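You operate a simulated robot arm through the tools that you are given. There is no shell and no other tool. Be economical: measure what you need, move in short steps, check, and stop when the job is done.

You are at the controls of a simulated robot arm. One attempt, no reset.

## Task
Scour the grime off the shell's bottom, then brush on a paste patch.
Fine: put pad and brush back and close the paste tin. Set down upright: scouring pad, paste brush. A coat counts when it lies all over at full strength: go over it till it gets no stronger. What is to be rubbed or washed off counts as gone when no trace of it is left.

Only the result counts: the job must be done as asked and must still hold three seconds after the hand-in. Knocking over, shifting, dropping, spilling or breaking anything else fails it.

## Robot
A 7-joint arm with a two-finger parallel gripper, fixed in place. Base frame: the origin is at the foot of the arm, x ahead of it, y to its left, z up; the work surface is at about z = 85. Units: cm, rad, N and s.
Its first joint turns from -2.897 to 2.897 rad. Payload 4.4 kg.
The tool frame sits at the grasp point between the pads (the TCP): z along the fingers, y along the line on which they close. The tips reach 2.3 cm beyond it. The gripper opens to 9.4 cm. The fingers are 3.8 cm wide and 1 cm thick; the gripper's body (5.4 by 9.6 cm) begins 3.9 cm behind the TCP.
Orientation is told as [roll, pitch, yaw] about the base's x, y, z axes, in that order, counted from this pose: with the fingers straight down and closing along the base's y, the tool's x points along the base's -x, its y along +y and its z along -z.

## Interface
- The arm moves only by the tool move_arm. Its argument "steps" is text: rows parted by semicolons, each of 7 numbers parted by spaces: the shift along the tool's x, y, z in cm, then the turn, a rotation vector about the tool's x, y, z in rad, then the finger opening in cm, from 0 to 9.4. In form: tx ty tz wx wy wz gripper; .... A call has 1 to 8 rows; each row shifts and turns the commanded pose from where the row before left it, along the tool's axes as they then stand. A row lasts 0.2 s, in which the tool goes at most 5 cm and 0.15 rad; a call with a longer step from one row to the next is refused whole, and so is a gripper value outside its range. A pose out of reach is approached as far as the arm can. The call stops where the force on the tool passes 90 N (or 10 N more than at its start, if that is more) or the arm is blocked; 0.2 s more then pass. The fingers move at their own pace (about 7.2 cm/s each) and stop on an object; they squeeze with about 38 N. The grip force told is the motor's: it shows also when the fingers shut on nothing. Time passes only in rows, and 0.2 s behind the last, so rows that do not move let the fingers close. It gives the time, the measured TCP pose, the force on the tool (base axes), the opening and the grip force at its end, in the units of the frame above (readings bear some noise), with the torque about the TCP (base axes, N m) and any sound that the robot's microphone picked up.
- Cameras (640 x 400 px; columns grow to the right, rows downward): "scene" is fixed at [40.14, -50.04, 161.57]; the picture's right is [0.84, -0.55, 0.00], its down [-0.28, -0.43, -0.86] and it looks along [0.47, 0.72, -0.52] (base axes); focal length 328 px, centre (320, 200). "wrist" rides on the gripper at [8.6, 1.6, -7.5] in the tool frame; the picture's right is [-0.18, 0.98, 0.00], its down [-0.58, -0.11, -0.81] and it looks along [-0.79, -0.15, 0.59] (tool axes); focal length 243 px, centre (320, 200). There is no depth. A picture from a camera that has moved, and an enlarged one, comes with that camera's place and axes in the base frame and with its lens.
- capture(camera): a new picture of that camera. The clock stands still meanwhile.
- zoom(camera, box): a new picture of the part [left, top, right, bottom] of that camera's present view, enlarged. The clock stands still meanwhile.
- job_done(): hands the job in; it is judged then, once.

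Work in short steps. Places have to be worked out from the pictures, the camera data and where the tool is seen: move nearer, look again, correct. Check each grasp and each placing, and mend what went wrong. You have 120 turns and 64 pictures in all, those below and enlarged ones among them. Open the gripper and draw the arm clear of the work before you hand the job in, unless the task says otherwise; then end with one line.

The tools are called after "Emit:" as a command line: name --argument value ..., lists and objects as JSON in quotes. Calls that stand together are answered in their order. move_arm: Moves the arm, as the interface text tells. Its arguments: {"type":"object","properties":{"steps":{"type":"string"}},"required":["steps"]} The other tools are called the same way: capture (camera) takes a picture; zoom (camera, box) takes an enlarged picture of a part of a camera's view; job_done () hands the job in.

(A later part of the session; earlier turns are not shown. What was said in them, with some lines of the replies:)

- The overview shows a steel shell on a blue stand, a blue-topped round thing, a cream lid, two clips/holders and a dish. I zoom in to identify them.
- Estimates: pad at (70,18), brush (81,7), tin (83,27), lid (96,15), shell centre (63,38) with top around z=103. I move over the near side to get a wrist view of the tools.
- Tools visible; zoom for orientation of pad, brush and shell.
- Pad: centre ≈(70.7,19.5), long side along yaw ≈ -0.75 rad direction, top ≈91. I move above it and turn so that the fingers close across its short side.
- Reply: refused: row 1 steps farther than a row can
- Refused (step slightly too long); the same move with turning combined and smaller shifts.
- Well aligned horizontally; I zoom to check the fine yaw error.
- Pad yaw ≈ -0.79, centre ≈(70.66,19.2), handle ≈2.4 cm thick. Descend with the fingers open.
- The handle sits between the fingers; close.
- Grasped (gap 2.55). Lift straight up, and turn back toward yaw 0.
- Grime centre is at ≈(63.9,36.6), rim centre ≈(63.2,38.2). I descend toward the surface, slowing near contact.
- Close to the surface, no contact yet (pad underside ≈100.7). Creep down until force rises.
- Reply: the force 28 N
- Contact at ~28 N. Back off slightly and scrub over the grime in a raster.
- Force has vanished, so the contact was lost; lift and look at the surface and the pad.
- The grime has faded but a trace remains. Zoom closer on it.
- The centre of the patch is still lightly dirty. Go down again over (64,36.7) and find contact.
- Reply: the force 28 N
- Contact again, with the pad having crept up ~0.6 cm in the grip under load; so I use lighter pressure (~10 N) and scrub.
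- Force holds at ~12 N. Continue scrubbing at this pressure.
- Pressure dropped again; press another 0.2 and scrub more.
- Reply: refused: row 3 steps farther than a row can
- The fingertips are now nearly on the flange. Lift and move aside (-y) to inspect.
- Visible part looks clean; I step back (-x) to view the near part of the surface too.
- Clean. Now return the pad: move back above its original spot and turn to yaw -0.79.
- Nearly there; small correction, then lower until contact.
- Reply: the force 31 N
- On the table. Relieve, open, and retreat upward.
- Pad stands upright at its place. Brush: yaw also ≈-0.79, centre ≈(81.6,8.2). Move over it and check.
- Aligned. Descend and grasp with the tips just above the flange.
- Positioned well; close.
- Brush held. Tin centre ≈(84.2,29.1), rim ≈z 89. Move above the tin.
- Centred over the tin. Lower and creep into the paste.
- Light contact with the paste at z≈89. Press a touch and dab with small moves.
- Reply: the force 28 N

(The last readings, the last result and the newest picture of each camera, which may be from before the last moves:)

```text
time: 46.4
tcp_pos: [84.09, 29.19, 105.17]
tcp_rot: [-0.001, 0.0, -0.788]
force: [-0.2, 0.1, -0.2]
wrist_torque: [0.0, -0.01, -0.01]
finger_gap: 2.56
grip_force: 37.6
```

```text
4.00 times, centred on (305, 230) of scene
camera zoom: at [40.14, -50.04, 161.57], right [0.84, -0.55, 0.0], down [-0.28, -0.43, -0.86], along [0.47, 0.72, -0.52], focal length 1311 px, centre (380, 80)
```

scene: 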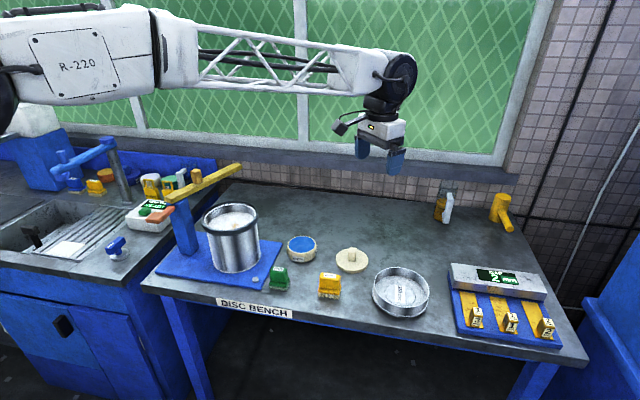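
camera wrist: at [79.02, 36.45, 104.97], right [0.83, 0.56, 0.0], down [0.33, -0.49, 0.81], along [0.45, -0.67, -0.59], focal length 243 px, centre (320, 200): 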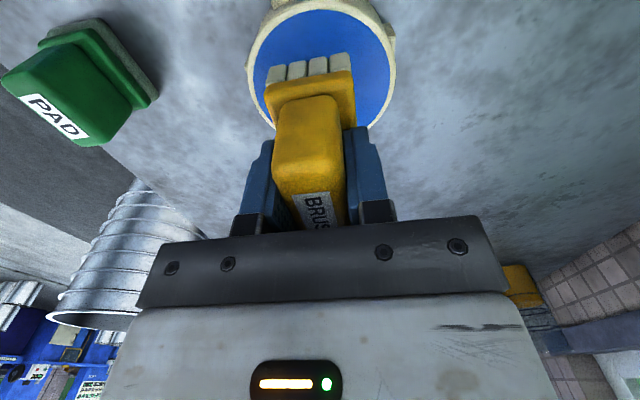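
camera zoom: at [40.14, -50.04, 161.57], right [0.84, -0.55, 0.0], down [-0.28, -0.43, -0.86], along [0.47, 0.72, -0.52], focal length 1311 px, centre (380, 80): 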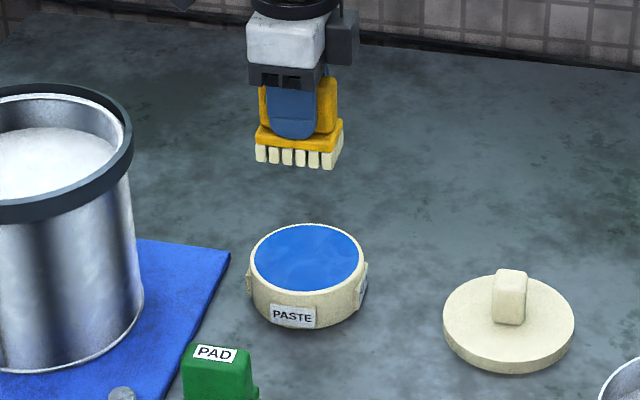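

Zoom on the bristles to see whether paste was taken up.

Emit:
zoom --camera "scene" --box '[270, 205, 310, 230]'

Emit:
zoom --camera "wrist" --box '[240, 20, 400, 120]'

```text
16.00 times, centred on (290, 218) of scene
camera zoom: at [40.14, -50.04, 161.57], right [0.84, -0.55, 0.0], down [-0.28, -0.43, -0.86], along [0.47, 0.72, -0.52], focal length 5244 px, centre (800, -80)
```

zoom: 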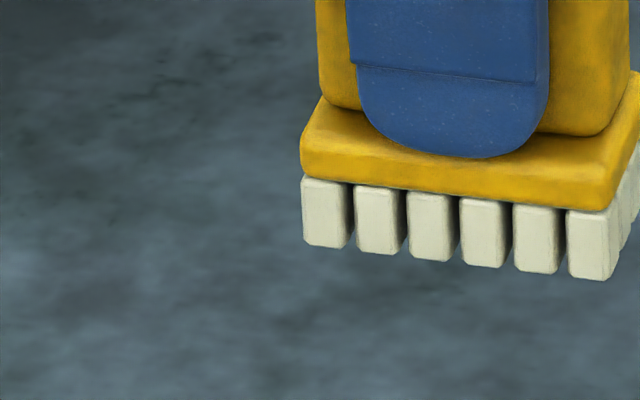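

```text
4.00 times, centred on (320, 70) of wrist
camera zoom: at [79.15, 36.49, 112.64], right [0.83, 0.56, 0.0], down [0.33, -0.49, 0.81], along [0.45, -0.67, -0.59], focal length 970 px, centre (320, 720)
```

zoom: 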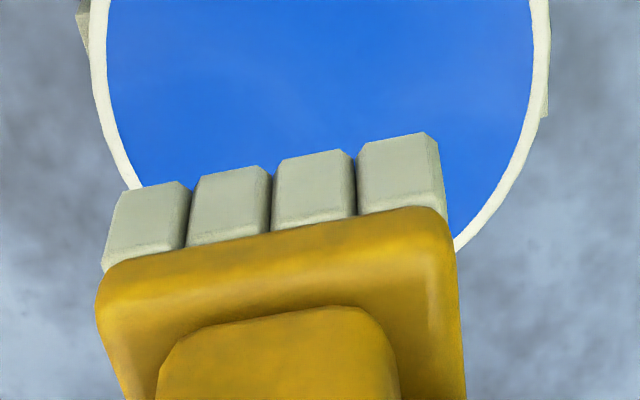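

No visible colour on the bristles; test it on the shell. Raise, turn to yaw 0 and go over the spot.

Emit:
move_arm --steps "0 0 -3.5 0 0 -0.13 0.5;0 0 -3.5 0 0 -0.13 0.5;0 0 -3 0 0 -0.13 0.5;0 0 0 0 0 -0.13 0.5;0 0 0 0 0 -0.13 0.5;0 0 0 0 0 -0.14 0.5;0 0 0 0 0 0 0.5"

Emit:
move_arm --steps "4.05 1.48 0 0 0 0 0.5;4.05 1.48 0 0 0 0 0.5;4.05 1.48 0 0 0 0 0.5;4.05 1.48 0 0 0 0 0.5;4.05 1.48 0 0 0 0 0.5;0 0 4 0 0 0 0.5;0 0 4 0 0 0 0.5;0 0 0 0 0 0 0.5"

```text
time: 48.0
tcp_pos: [84.23, 29.11, 115.15]
tcp_rot: [-0.001, 0.001, 0.002]
force: [0.6, -0.2, -1.1]
wrist_torque: [0.02, -0.01, 0.0]
finger_gap: 2.57
grip_force: 37.8
```

```text
time: 49.8
tcp_pos: [64.0, 36.66, 107.57]
tcp_rot: [-0.001, 0.002, 0.0]
force: [-0.8, 0.6, -1.4]
wrist_torque: [-0.04, 0.01, 0.01]
finger_gap: 2.54
grip_force: 37.8
```

Above the spot; creep down to contact.

Emit:
move_arm --steps "0 0 1.5 0 0 0 0.5;0 0 0.6 0 0 0 0.5;0 0 0.25 0 0 0 0.5;0 0 0.2 0 0 0 0.5;0 0 0 0 0 0 0.5"

```text
time: 51.0
tcp_pos: [63.97, 36.53, 104.82]
tcp_rot: [0.001, -0.002, 0.0]
force: [5.1, -12.0, 49.0]
wrist_torque: [-0.53, 0.07, 0.01]
finger_gap: 2.57
grip_force: 38.2
```

Too firm; back off 0.25 and brush across the patch.

Emit:
move_arm --steps "0 0 -0.25 0 0 0 0.5;1.2 -1 0 0 0 0 0.5;-2.6 0 0 0 0 0 0.5;0 1 0 0 0 0 0.5;2.6 0 0 0 0 0 0.5;0 1 0 0 0 0 0.5;-2.6 0 0 0 0 0 0.5;1.4 -1 0 0 0 0 0.5"

Emit:
move_arm --steps "0 0 -3 0 0 0 0.5;0 0 -4 0 0 0 0.5;0 0 -3 0 0 0 0.5;4 0 0 0 0 0 0.5;4 0 0 0 0 0 0.5;0 0 0 0 0 0 0.5"

Emit:
zoom --camera "scene" --box '[200, 195, 264, 235]'

Emit:
capture --camera "wrist"

```text
time: 52.8
tcp_pos: [63.9, 36.51, 104.76]
tcp_rot: [0.0, 0.0, 0.001]
force: [9.8, 7.3, 35.4]
wrist_torque: [0.33, -0.7, 0.07]
finger_gap: 2.58
grip_force: 38.2
```

```text
time: 54.2
tcp_pos: [56.1, 36.37, 114.65]
tcp_rot: [0.0, 0.0, 0.002]
force: [-0.5, 0.1, -1.7]
wrist_torque: [0.03, -0.02, 0.01]
finger_gap: 2.53
grip_force: 37.6
```

```text
10.00 times, centred on (232, 215) of scene
camera zoom: at [40.14, -50.04, 161.57], right [0.84, -0.55, 0.0], down [-0.28, -0.43, -0.86], along [0.47, 0.72, -0.52], focal length 3278 px, centre (1200, 50)
```

zoom: 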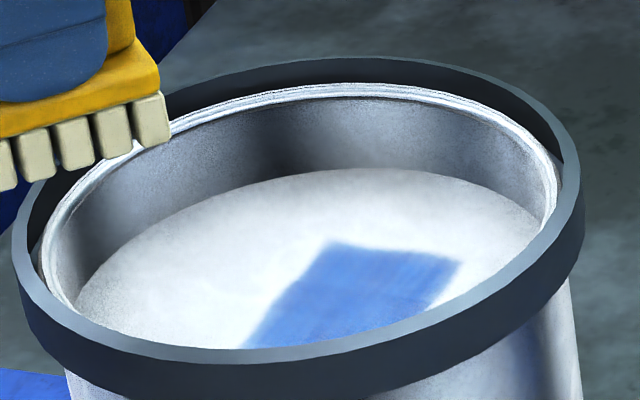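

```text
21 pictures are left
camera wrist: at [47.42, 37.95, 122.17], right [0.18, 0.98, 0.0], down [0.58, -0.11, 0.81], along [0.79, -0.15, -0.59], focal length 243 px, centre (320, 200)
```

wrist: 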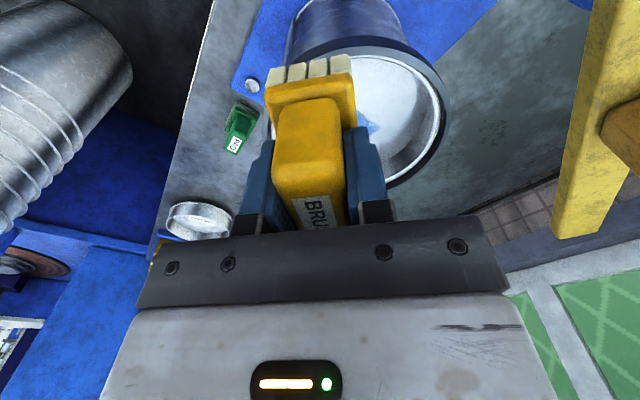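

Paste is depositing, about where the grime was. Go back for further passes.

Emit:
move_arm --steps "-4 0.1 0 0 0 0 0.5;-4 0 0 0 0 0 0.5;0 0 4 0 0 0 0.5;0 0 4 0 0 0 0.5;0 0 1.8 0 0 0 0.5;0 0 0.1 0 0 0 0.5"

Emit:
move_arm --steps "1.3 -1.2 0 0 0 0 0.5;-2.6 0 0 0 0 0 0.5;0 0.8 0 0 0 0 0.5;2.6 0 0 0 0 0 0.5;0 0.8 0 0 0 0 0.5;-2.6 0 0 0 0 0 0.5;0 0.8 0 0 0 0 0.5;2.6 0 0 0 0 0 0.5"

Emit:
move_arm --steps "0 -2.4 0 0 0 0 0.5;-0.9 0 0 0 0 0 0.5;0 2.4 0 0 0 0 0.5;-0.8 0 0 0 0 0 0.5;0 -2.4 0 0 0 0 0.5;-0.9 0 0 0 0 0 0.5;0 2.4 0 0 0 0 0.5;1.3 -1.2 0 0 0 0 0.5"

Emit:
move_arm --steps "0 0 -3 0 0 0 0.5;0 0 -4 0 0 0 0.5;0 0 -4 0 0 0 0.5;0 -4.5 0 0 0 0 0.5;0 -4.5 0 0 0 0 0.5;3 0 0 0 0 0 0.5;3 0 0 0 0 0 0.5;0 0 0 0 0 0 0.5"

Emit:
zoom --camera "wrist" --box '[340, 0, 540, 125]'

Emit:
zoom --camera "scene" --box '[200, 195, 264, 235]'

```text
time: 55.6
tcp_pos: [63.85, 36.48, 104.83]
tcp_rot: [0.0, -0.001, 0.001]
force: [0.6, 0.3, -1.4]
wrist_torque: [-0.02, 0.03, 0.0]
finger_gap: 2.56
grip_force: 37.2
```

```text
time: 57.4
tcp_pos: [62.18, 37.65, 104.91]
tcp_rot: [-0.003, 0.002, 0.001]
force: [-0.2, 0.3, -1.2]
wrist_torque: [0.01, 0.0, 0.01]
finger_gap: 2.54
grip_force: 38.2
```

```text
time: 59.2
tcp_pos: [63.85, 36.57, 104.79]
tcp_rot: [-0.002, 0.0, 0.002]
force: [1.2, 0.7, 2.4]
wrist_torque: [0.03, -0.16, 0.04]
finger_gap: 2.54
grip_force: 38.1
```

```text
time: 61.0
tcp_pos: [57.94, 27.65, 115.96]
tcp_rot: [0.0, -0.001, 0.0]
force: [0.2, -0.1, -1.8]
wrist_torque: [-0.02, 0.0, 0.02]
finger_gap: 2.6
grip_force: 38.2
```

```text
3.20 times, centred on (440, 62) of wrist
camera zoom: at [49.32, 29.25, 123.51], right [0.18, 0.98, 0.0], down [0.58, -0.11, 0.81], along [0.79, -0.15, -0.59], focal length 776 px, centre (-64, 640)
```

zoom: 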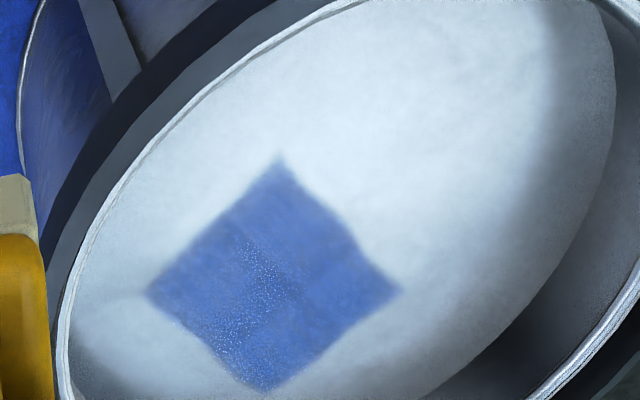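

```text
10.00 times, centred on (232, 215) of scene
camera zoom: at [40.14, -50.04, 161.57], right [0.84, -0.55, 0.0], down [-0.28, -0.43, -0.86], along [0.47, 0.72, -0.52], focal length 3278 px, centre (1200, 50)
```

zoom: 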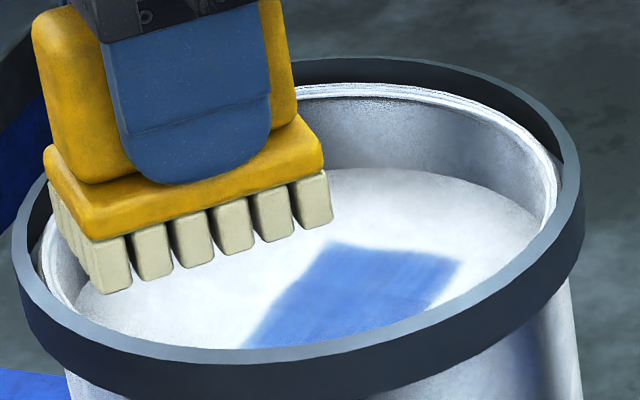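

The patch shows as a rectangle turned 45° (sides ≈4.8×6.3), centre ≈(64.3,37.3), a bit speckled. Turn the brush to yaw -0.79 to align with it, go over centre, and press again.

Emit:
move_arm --steps "-2.12 3.22 0 0 0 0 0.5;-2.12 3.22 0 0 0 0 0.5;-2.12 3.21 0 0 0 0.15 0.5;0 0 0 0 0 0.15 0.5;0 0 0 0 0 0.15 0.5;0 0 0 0 0 0.15 0.5;0 0 0 0 0 0.15 0.5;0 0 4 0 0 0.04 0.5"

Emit:
move_arm --steps "0 0 4 0 0 0 0.5;0 0 2.5 0 0 0 0.5;0 0 0.5 0 0 0 0.5;0 0 0.25 0 0 0 0.5;0 0 0 0 0 0 0.5"

```text
time: 62.8
tcp_pos: [64.13, 37.22, 111.75]
tcp_rot: [0.002, 0.0, -0.79]
force: [-0.6, 0.2, -1.6]
wrist_torque: [-0.02, -0.04, -0.02]
finger_gap: 2.56
grip_force: 37.9
```

```text
time: 64.0
tcp_pos: [64.33, 37.12, 104.88]
tcp_rot: [0.003, -0.002, -0.789]
force: [-4.5, -10.6, 43.3]
wrist_torque: [-0.47, 0.33, 0.0]
finger_gap: 2.53
grip_force: 37.8
```

Firm contact; back off a little and sweep along the patch's axes.

Emit:
move_arm --steps "0.7 0 -0.15 0 0 0 0.5;0 -1.8 0 0 0 0 0.5;0 3.6 0 0 0 0 0.5;-0.7 0 0 0 0 0 0.5;0 -3.6 0 0 0 0 0.5;-0.7 0 0 0 0 0 0.5;0 3.6 0 0 0 0 0.5;0.7 -1.8 0 0 0 0 0.5"

Emit:
move_arm --steps "0.7 0 0.05 0 0 0 0.5;0 -1.8 0 0 0 0 0.5;0 3.6 0 0 0 0 0.5;-0.7 0 0 0 0 0 0.5;0 -3.6 0 0 0 0 0.5;-0.7 0 0 0 0 0 0.5;0 3.6 0 0 0 0 0.5;0.7 -1.8 0 0 0 0 0.5"

Emit:
move_arm --steps "0 0 -3 0 0 0 0.5;0 0 -4 0 0 0 0.5;0 0 -4.5 0 0 0 0.5;-3.5 0 0 0 0 0 0.5;-3.5 0 0 0 0 0 0.5;-3.5 0 0 0 0 0 0.5;0 0 0 0 0 0 0.5"

Emit:
zoom --camera "scene" --box '[200, 195, 264, 235]'

```text
time: 65.8
tcp_pos: [64.17, 37.33, 104.82]
tcp_rot: [0.004, 0.0, -0.789]
force: [16.6, 4.1, 49.8]
wrist_torque: [0.08, -0.64, 0.0]
finger_gap: 2.55
grip_force: 37.8
```

```text
time: 67.6
tcp_pos: [64.44, 37.18, 104.76]
tcp_rot: [0.002, -0.002, -0.789]
force: [13.5, 4.7, 39.5]
wrist_torque: [0.13, -0.64, 0.01]
finger_gap: 2.57
grip_force: 38.1
```

```text
time: 69.2
tcp_pos: [71.67, 29.69, 116.38]
tcp_rot: [0.0, 0.0, -0.788]
force: [0.0, -0.7, -1.0]
wrist_torque: [-0.01, -0.02, -0.04]
finger_gap: 2.57
grip_force: 38.1
```

```text
10.00 times, centred on (232, 215) of scene
camera zoom: at [40.14, -50.04, 161.57], right [0.84, -0.55, 0.0], down [-0.28, -0.43, -0.86], along [0.47, 0.72, -0.52], focal length 3278 px, centre (1200, 50)
```

zoom: 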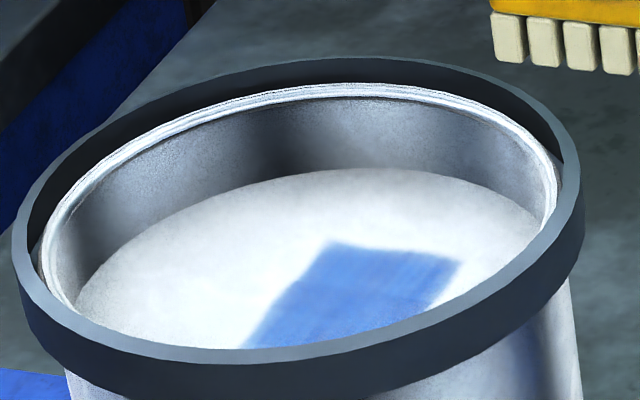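

No visible change; to tell saturated from an empty brush, reload from the tin and repeat.

Emit:
move_arm --steps "-3.08 2.82 0 0 0 0 0.5;-3.08 2.82 0 0 0 0 0.5;-3.07 2.81 0 0 0 0 0.5;0 0 4.5 0 0 0 0.5;0 0 4.5 0 0 0 0.5;0 0 4.5 0 0 0 0.5;0 0 4.5 0 0 0 0.5;0 0 2.5 0 0 0 0.5"

Emit:
move_arm --steps "0 0 1.3 0 0 0 0.5;0 0 0.3 0 0 0 0.5;0 0 0.2 0 0 0 0.5;0 0 0 0 0 0 0.5"

```text
time: 71.0
tcp_pos: [83.99, 29.0, 95.75]
tcp_rot: [-0.002, 0.003, -0.788]
force: [-0.1, -0.5, 0.3]
wrist_torque: [-0.01, 0.02, -0.04]
finger_gap: 2.56
grip_force: 38.2
```

```text
time: 72.0
tcp_pos: [84.04, 29.09, 94.12]
tcp_rot: [0.002, -0.002, -0.789]
force: [-2.0, -0.8, 20.1]
wrist_torque: [-0.03, 0.34, -0.03]
finger_gap: 2.57
grip_force: 38.2
```

Contact with the paste (20 N). Dab, lift and go back over the shell.

Emit:
move_arm --steps "0.6 0 0 0 0 0 0.5;-1.2 0 0 0 0 0 0.5;0.6 0 0 0 0 0 0.5;0 0 -4.5 0 0 0 0.5;0 0 -4.5 0 0 0 0.5;0 0 -4.5 0 0 0 0.5;0 0 -4.5 0 0 0 0.5;0 0 -4 0 0 0 0.5"

Emit:
move_arm --steps "3.33 -1.41 0 0 0 0 0.5;3.33 -1.41 0 0 0 0 0.5;3.33 -1.41 0 0 0 0 0.5;3.33 -1.41 0 0 0 0 0.5;3.33 -1.41 0 0 0 0 0.5;3.33 -1.41 0 0 0 0 0.5;0 0 0 0 0 0 0.5"

```text
time: 73.8
tcp_pos: [84.46, 28.96, 115.68]
tcp_rot: [-0.002, 0.0, -0.79]
force: [1.1, 0.0, -0.5]
wrist_torque: [-0.03, -0.02, 0.0]
finger_gap: 2.56
grip_force: 37.9
```

```text
time: 75.4
tcp_pos: [63.81, 37.12, 116.16]
tcp_rot: [0.0, 0.002, -0.788]
force: [-0.1, -1.2, -0.9]
wrist_torque: [0.01, 0.01, -0.01]
finger_gap: 2.57
grip_force: 38.6
```

Adjust by half a centimetre and lower to contact.

Emit:
move_arm --steps "-0.2 0.5 4 0 0 0 0.5;0 0 4 0 0 0 0.5;0 0 2.7 0 0 0 0.5;0 0 0.4 0 0 0 0.5;0 0 0.2 0 0 0 0.5;0 0 0 0 0 0 0.5"

```text
time: 76.8
tcp_pos: [64.47, 37.43, 104.9]
tcp_rot: [0.003, -0.002, -0.789]
force: [-4.3, -9.5, 39.7]
wrist_torque: [-0.39, 0.38, 0.0]
finger_gap: 2.57
grip_force: 38.0
```

Emit:
move_arm --steps "0.9 0 -0.1 0 0 0 0.5;0 -2 0 0 0 0 0.5;0 4 0 0 0 0 0.5;-0.9 0 0 0 0 0 0.5;0 -4 0 0 0 0 0.5;-0.9 0 0 0 0 0 0.5;0 4 0 0 0 0 0.5;0.9 -2 0 0 0 0 0.5"

Emit:
move_arm --steps "0.9 0 0.05 0 0 0 0.5;0 -2 0 0 0 0 0.5;0 4 0 0 0 0 0.5;-0.9 0 0 0 0 0 0.5;0 -4 0 0 0 0 0.5;-0.9 0 0 0 0 0 0.5;0 4 0 0 0 0 0.5;0.9 -2 0 0 0 0 0.5"

Emit:
move_arm --steps "0 0 -3 0 0 0 0.5;0 0 -4 0 0 0 0.5;0 0 -4.5 0 0 0 0.5;-3.5 0 0 0 0 0 0.5;-3.5 0 0 0 0 0 0.5;-3.5 0 0 0 0 0 0.5;0 0 0 0 0 0 0.5"

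Emit:
zoom --camera "scene" --box '[200, 195, 264, 235]'

```text
time: 78.6
tcp_pos: [64.82, 37.46, 104.81]
tcp_rot: [0.003, 0.0, -0.788]
force: [20.4, 5.4, 61.5]
wrist_torque: [0.14, -0.59, 0.01]
finger_gap: 2.54
grip_force: 37.9
```

```text
time: 80.0
tcp_pos: [63.74, 35.54, 104.87]
tcp_rot: [0.002, 0.0, -0.785]
force: [-2.5, -1.5, 11.2]
wrist_torque: [-0.16, 0.19, 0.03]
finger_gap: 2.54
grip_force: 37.3
stopped in row 7: the force on the tool passed its limit at 97 N (the readings are from after the stop); the commanded pose is now the measured one
```

```text
time: 81.7
tcp_pos: [71.07, 28.09, 116.42]
tcp_rot: [0.0, -0.001, -0.79]
force: [0.6, -0.2, -0.8]
wrist_torque: [-0.02, 0.01, -0.04]
finger_gap: 2.55
grip_force: 37.9
```

```text
10.00 times, centred on (232, 215) of scene
camera zoom: at [40.14, -50.04, 161.57], right [0.84, -0.55, 0.0], down [-0.28, -0.43, -0.86], along [0.47, 0.72, -0.52], focal length 3278 px, centre (1200, 50)
```

zoom: 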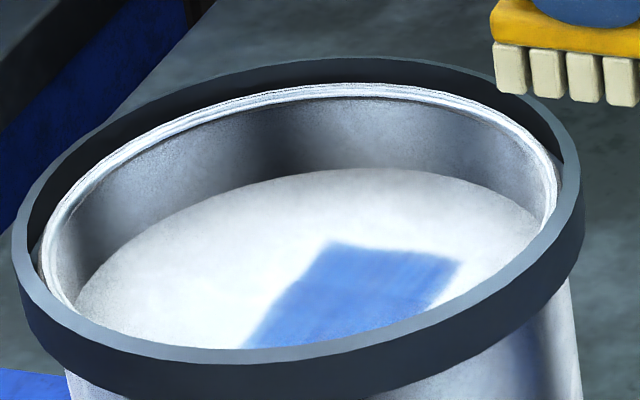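

Scene view unchanged, so it seems saturated. I verify from the wrist view for uniformity: turn to yaw 0 and go to the earlier viewpoint.

Emit:
move_arm --steps "0 0 0 0 0 -0.13 0.5;0 0 0 0 0 -0.13 0.5;0 0 0 0 0 -0.13 0.5;0 0 0 0 0 -0.13 0.5;0 0 0 0 0 -0.13 0.5;0 0 0 0 0 -0.14 0.5;4.5 0 0 0 0 0 0.5;4.5 0 0 0 0 0 0.5"

Emit:
move_arm --steps "4.1 -0.4 0 0 0 0 0.5;0 0 0 0 0 0 0.5"

Emit:
zoom --camera "wrist" --box '[340, 0, 540, 125]'

```text
time: 83.5
tcp_pos: [62.13, 28.23, 116.2]
tcp_rot: [0.0, -0.001, 0.001]
force: [0.3, -0.1, -0.9]
wrist_torque: [-0.02, -0.01, 0.0]
finger_gap: 2.56
grip_force: 37.9
```

```text
time: 84.0
tcp_pos: [58.1, 27.66, 116.36]
tcp_rot: [0.0, -0.002, 0.001]
force: [-0.1, 0.1, -0.7]
wrist_torque: [0.02, 0.04, -0.02]
finger_gap: 2.56
grip_force: 38.0
```

```text
3.20 times, centred on (440, 62) of wrist
camera zoom: at [49.57, 29.22, 123.76], right [0.18, 0.98, 0.0], down [0.58, -0.11, 0.81], along [0.79, -0.15, -0.59], focal length 776 px, centre (-64, 640)
```

zoom: 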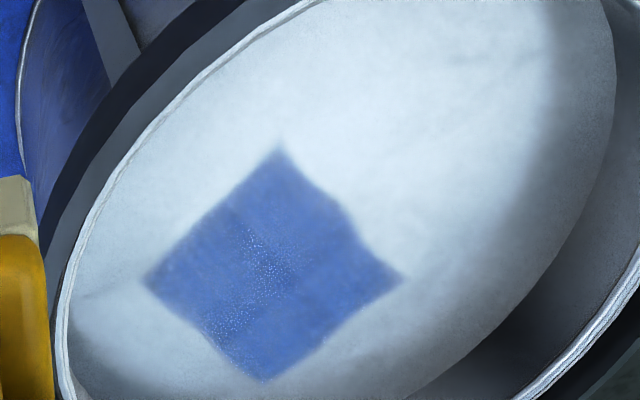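

Identical to before, so the coat is saturated (the speckle is glare). Return the brush to its place.

Emit:
move_arm --steps "-3.381 -2.799 0 0 0 0.11 0.5;0 0 0 0 0 -0.11 0.5;-3.381 -2.799 0 0 0 0 0.5;-3.381 -2.799 0 0 0 0 0.5;-3.381 -2.799 0 0 0 0 0.5;-3.381 -2.799 0 0 0 0 0.5;-3.381 -2.799 0 0 0 0 0.5;-3.381 -2.799 0 0 0 0 0.5"

Emit:
move_arm --steps "0 0 3 0 0 0.13 0.5;0 0 3 0 0 0.13 0.5;0 0 3 0 0 0.13 0.5;0 0 3 0 0 0.13 0.5;0 0 3 0 0 0.13 0.5;0 0 3 0 0 0.14 0.5;0 0 3 0 0 0 0.5;0 0 2.5 0 0 0 0.5"

```text
time: 85.8
tcp_pos: [81.76, 8.07, 116.45]
tcp_rot: [0.001, 0.0, 0.002]
force: [0.3, -0.6, -0.2]
wrist_torque: [-0.01, 0.01, 0.0]
finger_gap: 2.56
grip_force: 38.4
```

```text
time: 87.7
tcp_pos: [81.66, 8.29, 92.93]
tcp_rot: [0.0, 0.0, -0.789]
force: [-0.5, -0.1, -0.1]
wrist_torque: [0.01, 0.0, 0.01]
finger_gap: 2.56
grip_force: 37.5
```

At home position; lower to the table.

Emit:
move_arm --steps "-0.2 -0.05 1.5 0 0 0 0.5;0 0 0.8 0 0 0 0.5;0 0 0.3 0 0 0 0.5;0 0 0.2 0 0 0 0.5;0 0 0 0 0 0 0.5"

```text
time: 88.8
tcp_pos: [81.88, 8.13, 90.23]
tcp_rot: [0.001, -0.001, -0.79]
force: [-3.7, -3.3, 19.3]
wrist_torque: [-0.1, 0.38, 0.03]
finger_gap: 2.56
grip_force: 37.9
```

Contact; release and retreat upward.

Emit:
move_arm --steps "0 0 -0.1 0 0 0 0.5;0 0 0 0 0 0 4.5;0 0 0 0 0 0 7;0 0 0 0 0 0 7;0 0 -3 0 0 0 7;0 0 -4 0 0 0 9.4;0 0 -4 0 0 0 9.4;0 0 -4 0 0 0 9.4"

Emit:
capture --camera "wrist"

Emit:
zoom --camera "scene" --box '[260, 220, 400, 310]'

```text
time: 90.7
tcp_pos: [82.2, 8.2, 104.91]
tcp_rot: [-0.002, 0.0, -0.788]
force: [0.1, -0.6, -0.4]
wrist_torque: [0.0, 0.01, 0.02]
finger_gap: 9.39
grip_force: 0.0
```

```text
15 pictures are left
camera wrist: at [77.35, 15.6, 112.42], right [0.83, 0.56, 0.0], down [0.33, -0.49, 0.81], along [0.45, -0.67, -0.59], focal length 243 px, centre (320, 200)
```

wrist: 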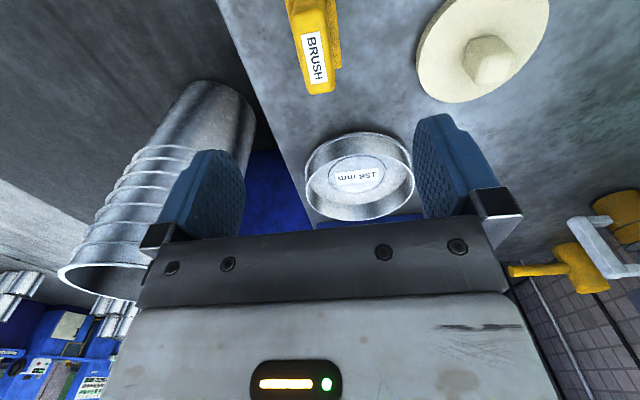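

```text
4.44 times, centred on (330, 265) of scene
camera zoom: at [40.14, -50.04, 161.57], right [0.84, -0.55, 0.0], down [-0.28, -0.43, -0.86], along [0.47, 0.72, -0.52], focal length 1457 px, centre (276, -89)
```

zoom: 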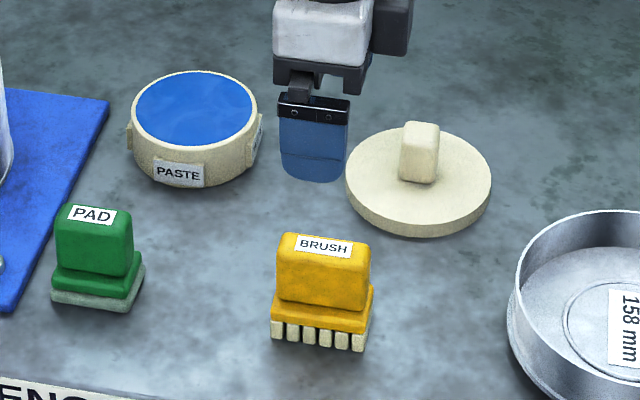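

Pad and brush upright at home. Lid knob ≈(95.5,15.6), top ≈90.4. Move above it and look.

Emit:
move_arm --steps "-1.03 3.66 0 0 0 0 9.4;-1.03 3.66 0 0 0 0 9.4;-1.03 3.66 0 0 0 0 9.4;-1.03 3.66 0 0 0 0 9.4;0 0 0 0 0 0 9.4"

Emit:
zoom --camera "wrist" --box '[220, 0, 420, 125]'

```text
time: 91.8
tcp_pos: [95.32, 15.33, 104.75]
tcp_rot: [-0.001, 0.001, -0.789]
force: [0.4, -0.3, 0.3]
wrist_torque: [-0.01, 0.01, 0.02]
finger_gap: 9.39
grip_force: 0.0
```

```text
3.20 times, centred on (320, 62) of wrist
camera zoom: at [90.36, 22.68, 112.25], right [0.83, 0.56, 0.0], down [0.33, -0.49, 0.81], along [0.45, -0.67, -0.59], focal length 776 px, centre (320, 640)
```

zoom: 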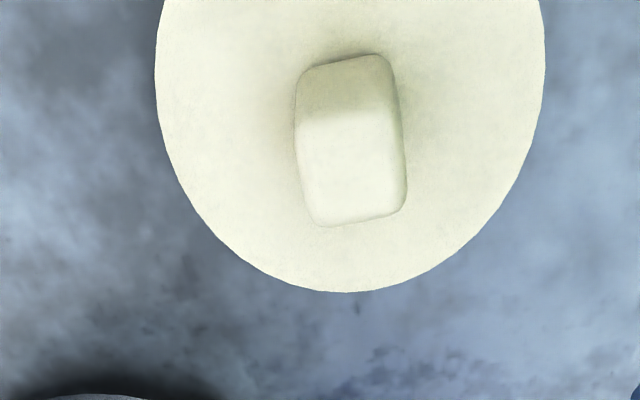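

Knob centre ≈(96.1,15.75), yaw matches. Shift 0.85 cm sideways and descend.

Emit:
move_arm --steps "-0.25 0.85 2 0 0 0 7;0 0 4 0 0 0 7;0 0 4 0 0 0 7;0 0 3 0 0 0 7;0 0 1.5 0 0 0 7;0 0 0.8 0 0 0 7;0 0 0 0 0 0 7"

Emit:
capture --camera "wrist"

```text
time: 93.5
tcp_pos: [95.68, 15.89, 89.69]
tcp_rot: [-0.001, 0.002, -0.789]
force: [-0.7, 1.1, 0.3]
wrist_torque: [0.03, -0.01, 0.0]
finger_gap: 6.98
grip_force: 0.1
```

```text
12 pictures are left
camera wrist: at [90.83, 23.19, 97.19], right [0.83, 0.56, 0.0], down [0.33, -0.49, 0.81], along [0.45, -0.67, -0.59], focal length 243 px, centre (320, 200)
```

wrist: 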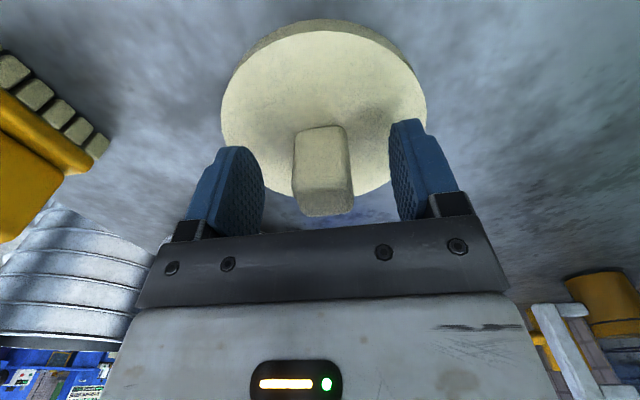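

Laterally centred; nudge ahead 0.5 and down 0.4, then close.

Emit:
move_arm --steps "-0.5 0 0.2 0 0 0 7;0 0 0.2 0 0 0 7;0 0 0 0 0 0 0.5;0 0 0 0 0 0 0.5;0 0 0 0 0 0 0.5;0 0 0 0 0 0 0.5"

Emit:
move_arm --steps "0 0 -1 0 0 0 0.5;0 0 -3 0 0 0 0.5;0 0 -4 0 0 0 0.5;0 0 -3 0 0 0 0.5;0 0 0 0 0 0 0.5"

Emit:
capture --camera "wrist"

Emit:
zoom --camera "scene" --box '[260, 190, 420, 300]'

```text
time: 94.8
tcp_pos: [96.17, 15.5, 89.47]
tcp_rot: [0.0, 0.0, -0.789]
force: [0.2, -1.4, 0.7]
wrist_torque: [-0.02, -0.01, -0.01]
finger_gap: 2.75
grip_force: 38.2
```

```text
time: 96.0
tcp_pos: [96.43, 15.49, 100.13]
tcp_rot: [0.001, -0.002, -0.788]
force: [0.5, 0.0, -0.7]
wrist_torque: [0.03, -0.03, -0.02]
finger_gap: 2.75
grip_force: 37.8
```

```text
11 pictures are left
camera wrist: at [91.49, 22.78, 107.67], right [0.83, 0.56, 0.0], down [0.33, -0.49, 0.81], along [0.45, -0.67, -0.59], focal length 243 px, centre (320, 200)
```

wrist: 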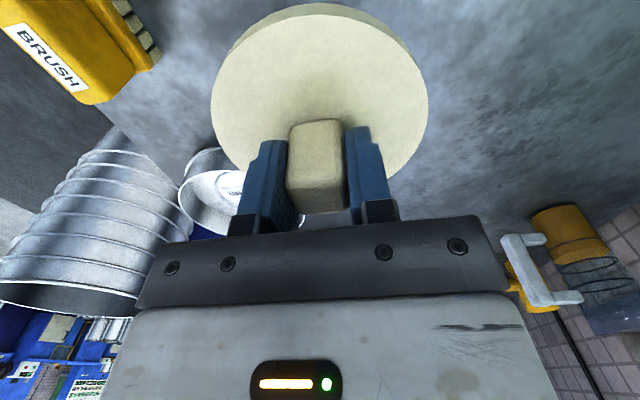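

```text
3.64 times, centred on (340, 245) of scene
camera zoom: at [40.14, -50.04, 161.57], right [0.84, -0.55, 0.0], down [-0.28, -0.43, -0.86], along [0.47, 0.72, -0.52], focal length 1192 px, centre (247, 36)
```

zoom: 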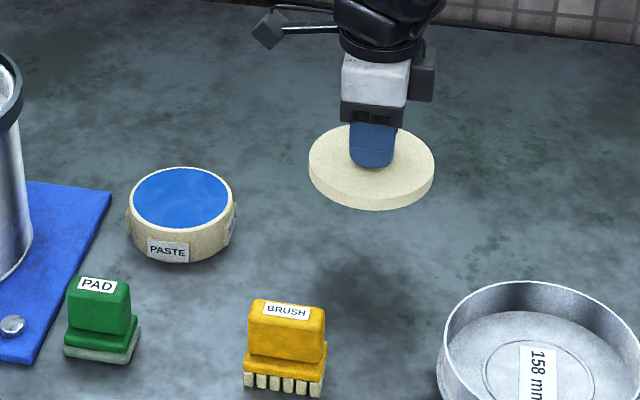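

Lid held securely. Move it above the tin and compare alignment.

Emit:
move_arm --steps "4.55 0.16 0 0 0 0 0.5;4.55 0.16 0 0 0 0 0.5;4.55 0.16 0 0 0 0 0.5;4.55 0.15 0 0 0 0 0.5;0 0 2 0 0 0 0.5;0 0 0 0 0 0 0.5"

Emit:
zoom --camera "scene" --box '[260, 210, 350, 280]'

Emit:
capture --camera "wrist"

```text
time: 97.5
tcp_pos: [83.9, 28.87, 98.41]
tcp_rot: [0.0, 0.0, -0.787]
force: [-0.9, -1.0, -1.3]
wrist_torque: [-0.01, 0.01, 0.0]
finger_gap: 2.77
grip_force: 37.9
```

```text
5.71 times, centred on (305, 245) of scene
camera zoom: at [40.14, -50.04, 161.57], right [0.84, -0.55, 0.0], down [-0.28, -0.43, -0.86], along [0.47, 0.72, -0.52], focal length 1873 px, centre (406, -57)
```

zoom: 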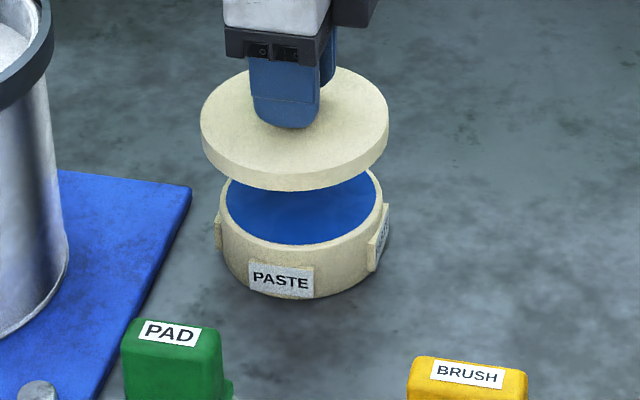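

```text
8 pictures are left
camera wrist: at [79.02, 36.14, 105.93], right [0.83, 0.56, 0.0], down [0.33, -0.49, 0.81], along [0.45, -0.67, -0.59], focal length 243 px, centre (320, 200)
```

wrist: 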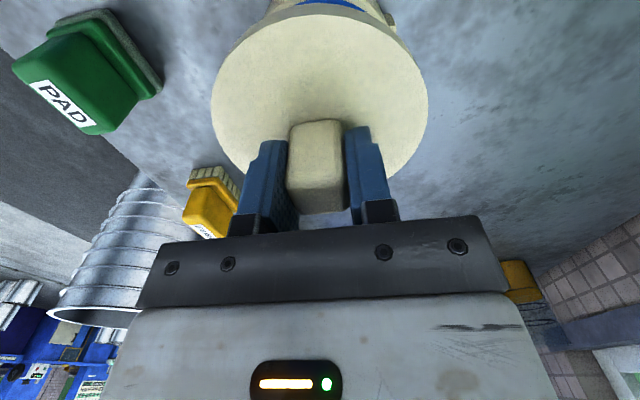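

Lid is within ~0.3 cm of the tin axis. Apply small correction and lower until contact.

Emit:
move_arm --steps "-0.2 0.15 2 0 0 0 0.5;0 0 1.5 0 0 0 0.5;0 0 0.6 0 0 0 0.5;0 0 0 0 0 0 0.5"

Emit:
zoom --camera "scene" --box '[270, 220, 340, 270]'

```text
time: 98.5
tcp_pos: [84.08, 28.77, 94.19]
tcp_rot: [0.0, -0.001, -0.79]
force: [0.6, -0.4, -1.0]
wrist_torque: [0.02, 0.04, 0.03]
finger_gap: 2.77
grip_force: 38.1
```

```text
8.00 times, centred on (305, 245) of scene
camera zoom: at [40.14, -50.04, 161.57], right [0.84, -0.55, 0.0], down [-0.28, -0.43, -0.86], along [0.47, 0.72, -0.52], focal length 2622 px, centre (440, -160)
```

zoom: 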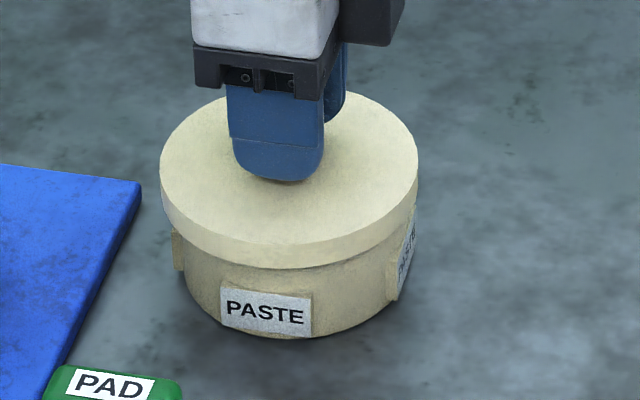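

Almost seated; shift slightly (≈0.25 cm sideways) and lower to contact.

Emit:
move_arm --steps "-0.1 0.27 0.2 0 0 0 0.5;0 0 0.2 0 0 0 0.5;0 0 0.2 0 0 0 0.5;0 0 0 0 0 0 0.5"

```text
time: 99.5
tcp_pos: [84.43, 28.71, 93.72]
tcp_rot: [0.003, -0.001, -0.79]
force: [0.0, -0.4, -0.6]
wrist_torque: [0.01, 0.01, 0.01]
finger_gap: 2.74
grip_force: 37.6
```

Emit:
move_arm --steps "0 0 0.2 0 0 0 0.5;0 0 0.2 0 0 0 0.5;0 0 0 0 0 0 0.5"

```text
time: 100.2
tcp_pos: [84.48, 28.9, 93.24]
tcp_rot: [0.001, 0.0, -0.789]
force: [-0.2, -0.3, -1.1]
wrist_torque: [-0.03, 0.01, 0.0]
finger_gap: 2.75
grip_force: 38.0
```

No contact yet; keep creeping.

Emit:
move_arm --steps "0 0 0.2 0 0 0 0.5;0 0 0 0 0 0 0.5"

Emit:
zoom --camera "scene" --box '[270, 220, 340, 270]'

```text
time: 100.8
tcp_pos: [84.39, 28.95, 93.02]
tcp_rot: [0.0, 0.0, -0.79]
force: [0.4, 0.3, -0.1]
wrist_torque: [0.01, -0.01, 0.0]
finger_gap: 2.76
grip_force: 37.7
```

```text
8.00 times, centred on (305, 245) of scene
camera zoom: at [40.14, -50.04, 161.57], right [0.84, -0.55, 0.0], down [-0.28, -0.43, -0.86], along [0.47, 0.72, -0.52], focal length 2622 px, centre (440, -160)
```

zoom: 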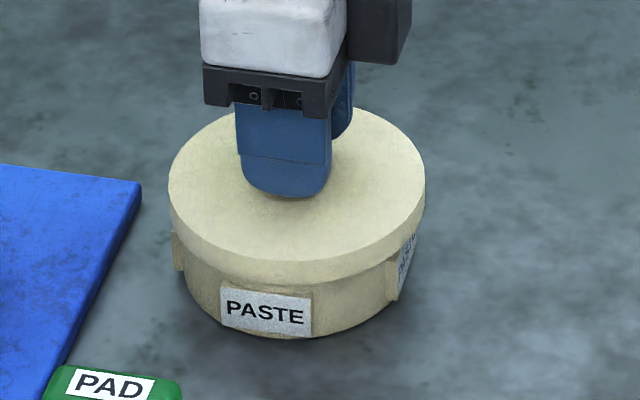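

Good alignment; continue down.

Emit:
move_arm --steps "0.05 -0.1 0.15 0 0 0 0.5;0 0 0.15 0 0 0 0.5;0 0 0 0 0 0 0.5"

```text
time: 101.7
tcp_pos: [84.27, 29.05, 92.9]
tcp_rot: [0.0, 0.0, -0.788]
force: [0.7, 0.2, -0.2]
wrist_torque: [0.0, -0.01, 0.01]
finger_gap: 2.76
grip_force: 38.0
```

Emit:
move_arm --steps "0 0 0.15 0 0 0 0.5;0 0 0.1 0 0 0 0.5;0 0 0 0 0 0 0.5"

```text
time: 102.5
tcp_pos: [84.14, 28.81, 92.49]
tcp_rot: [0.0, 0.001, -0.788]
force: [-0.5, -1.4, -0.2]
wrist_torque: [-0.01, -0.02, -0.02]
finger_gap: 2.74
grip_force: 37.8
```

Emit:
move_arm --steps "0 0 0.15 0 0 0 0.5;0 0 0.15 0 0 0 0.5;0 0 0 0 0 0 0.5"

Emit:
zoom --camera "scene" --box '[270, 220, 340, 270]'

```text
time: 103.2
tcp_pos: [84.36, 28.84, 92.44]
tcp_rot: [0.004, -0.002, -0.787]
force: [-2.7, 1.6, 28.4]
wrist_torque: [-0.05, 0.09, 0.01]
finger_gap: 2.78
grip_force: 38.4
```

```text
8.00 times, centred on (305, 245) of scene
camera zoom: at [40.14, -50.04, 161.57], right [0.84, -0.55, 0.0], down [-0.28, -0.43, -0.86], along [0.47, 0.72, -0.52], focal length 2622 px, centre (440, -160)
```

zoom: 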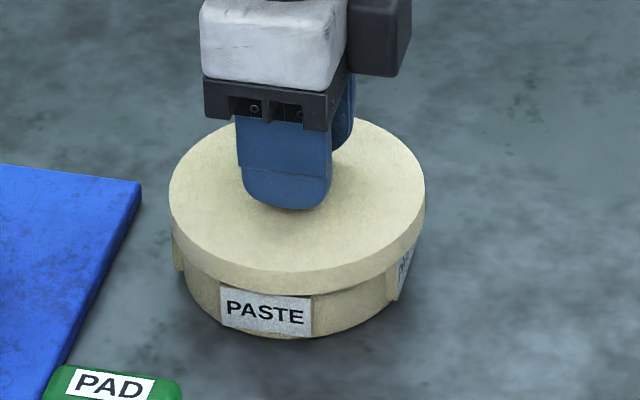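

Firm, flat contact (no tilt torque): the lid's skirt sits about 1 cm down over the rim. Release and rise.

Emit:
move_arm --steps "0 0 -0.25 0 0 0 0.5;0 0 0 0 0 0 4;0 0 0 0 0 0 6;0 0 0 0 0 0 6;0 0 -3 0 0 0 7;0 0 -4.5 0 0 0 9.4;0 0 -4.5 0 0 0 9.4;0 0 -4.5 0 0 0 9.4"

Emit:
move_arm --steps "0 0 -4.5 0 0 0 9.4;0 -4 -2 0 0 0 9.4;0 -4 -2 0 0 0 9.4;0 -4 -1 0 0 0 9.4;0 0 0 0 0 0 9.4"

Emit:
zoom --camera "scene" --box '[270, 220, 340, 270]'

Emit:
capture --camera "scene"

```text
time: 105.0
tcp_pos: [84.07, 28.57, 108.96]
tcp_rot: [-0.001, 0.0, -0.787]
force: [-0.2, 0.1, -0.7]
wrist_torque: [-0.03, 0.0, 0.02]
finger_gap: 9.38
grip_force: 0.1
```

```text
time: 106.2
tcp_pos: [75.59, 20.29, 118.32]
tcp_rot: [0.002, -0.001, -0.786]
force: [-0.3, -0.2, 0.1]
wrist_torque: [0.0, -0.02, 0.0]
finger_gap: 9.41
grip_force: 0.1
```

```text
8.00 times, centred on (305, 245) of scene
camera zoom: at [40.14, -50.04, 161.57], right [0.84, -0.55, 0.0], down [-0.28, -0.43, -0.86], along [0.47, 0.72, -0.52], focal length 2622 px, centre (440, -160)
```

zoom: 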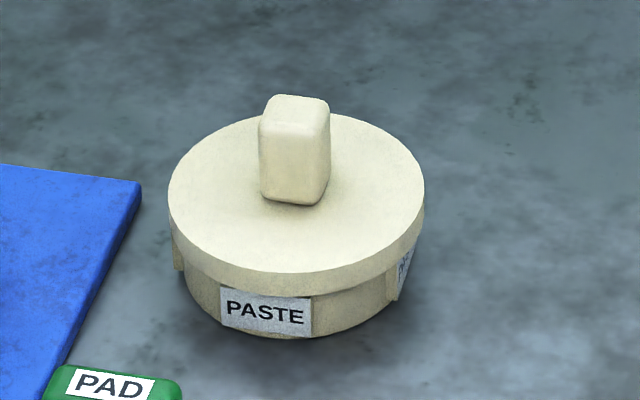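

```text
3 pictures are left
```

scene: 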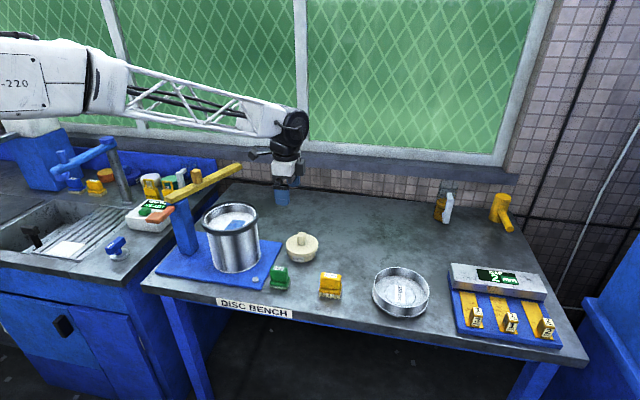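

The tin is closed with the lid sitting level. Pad and brush stand upright at their places, the patch is on, and the arm is clear and open, so I hand in.

Emit:
job_done

```text
The job is handed in.
```

I scoured the grime off the shell's bottom and brushed a paste patch over the same spot. A reloaded second coat made it no stronger. The pad and brush are back upright in their places, and the paste tin is closed.
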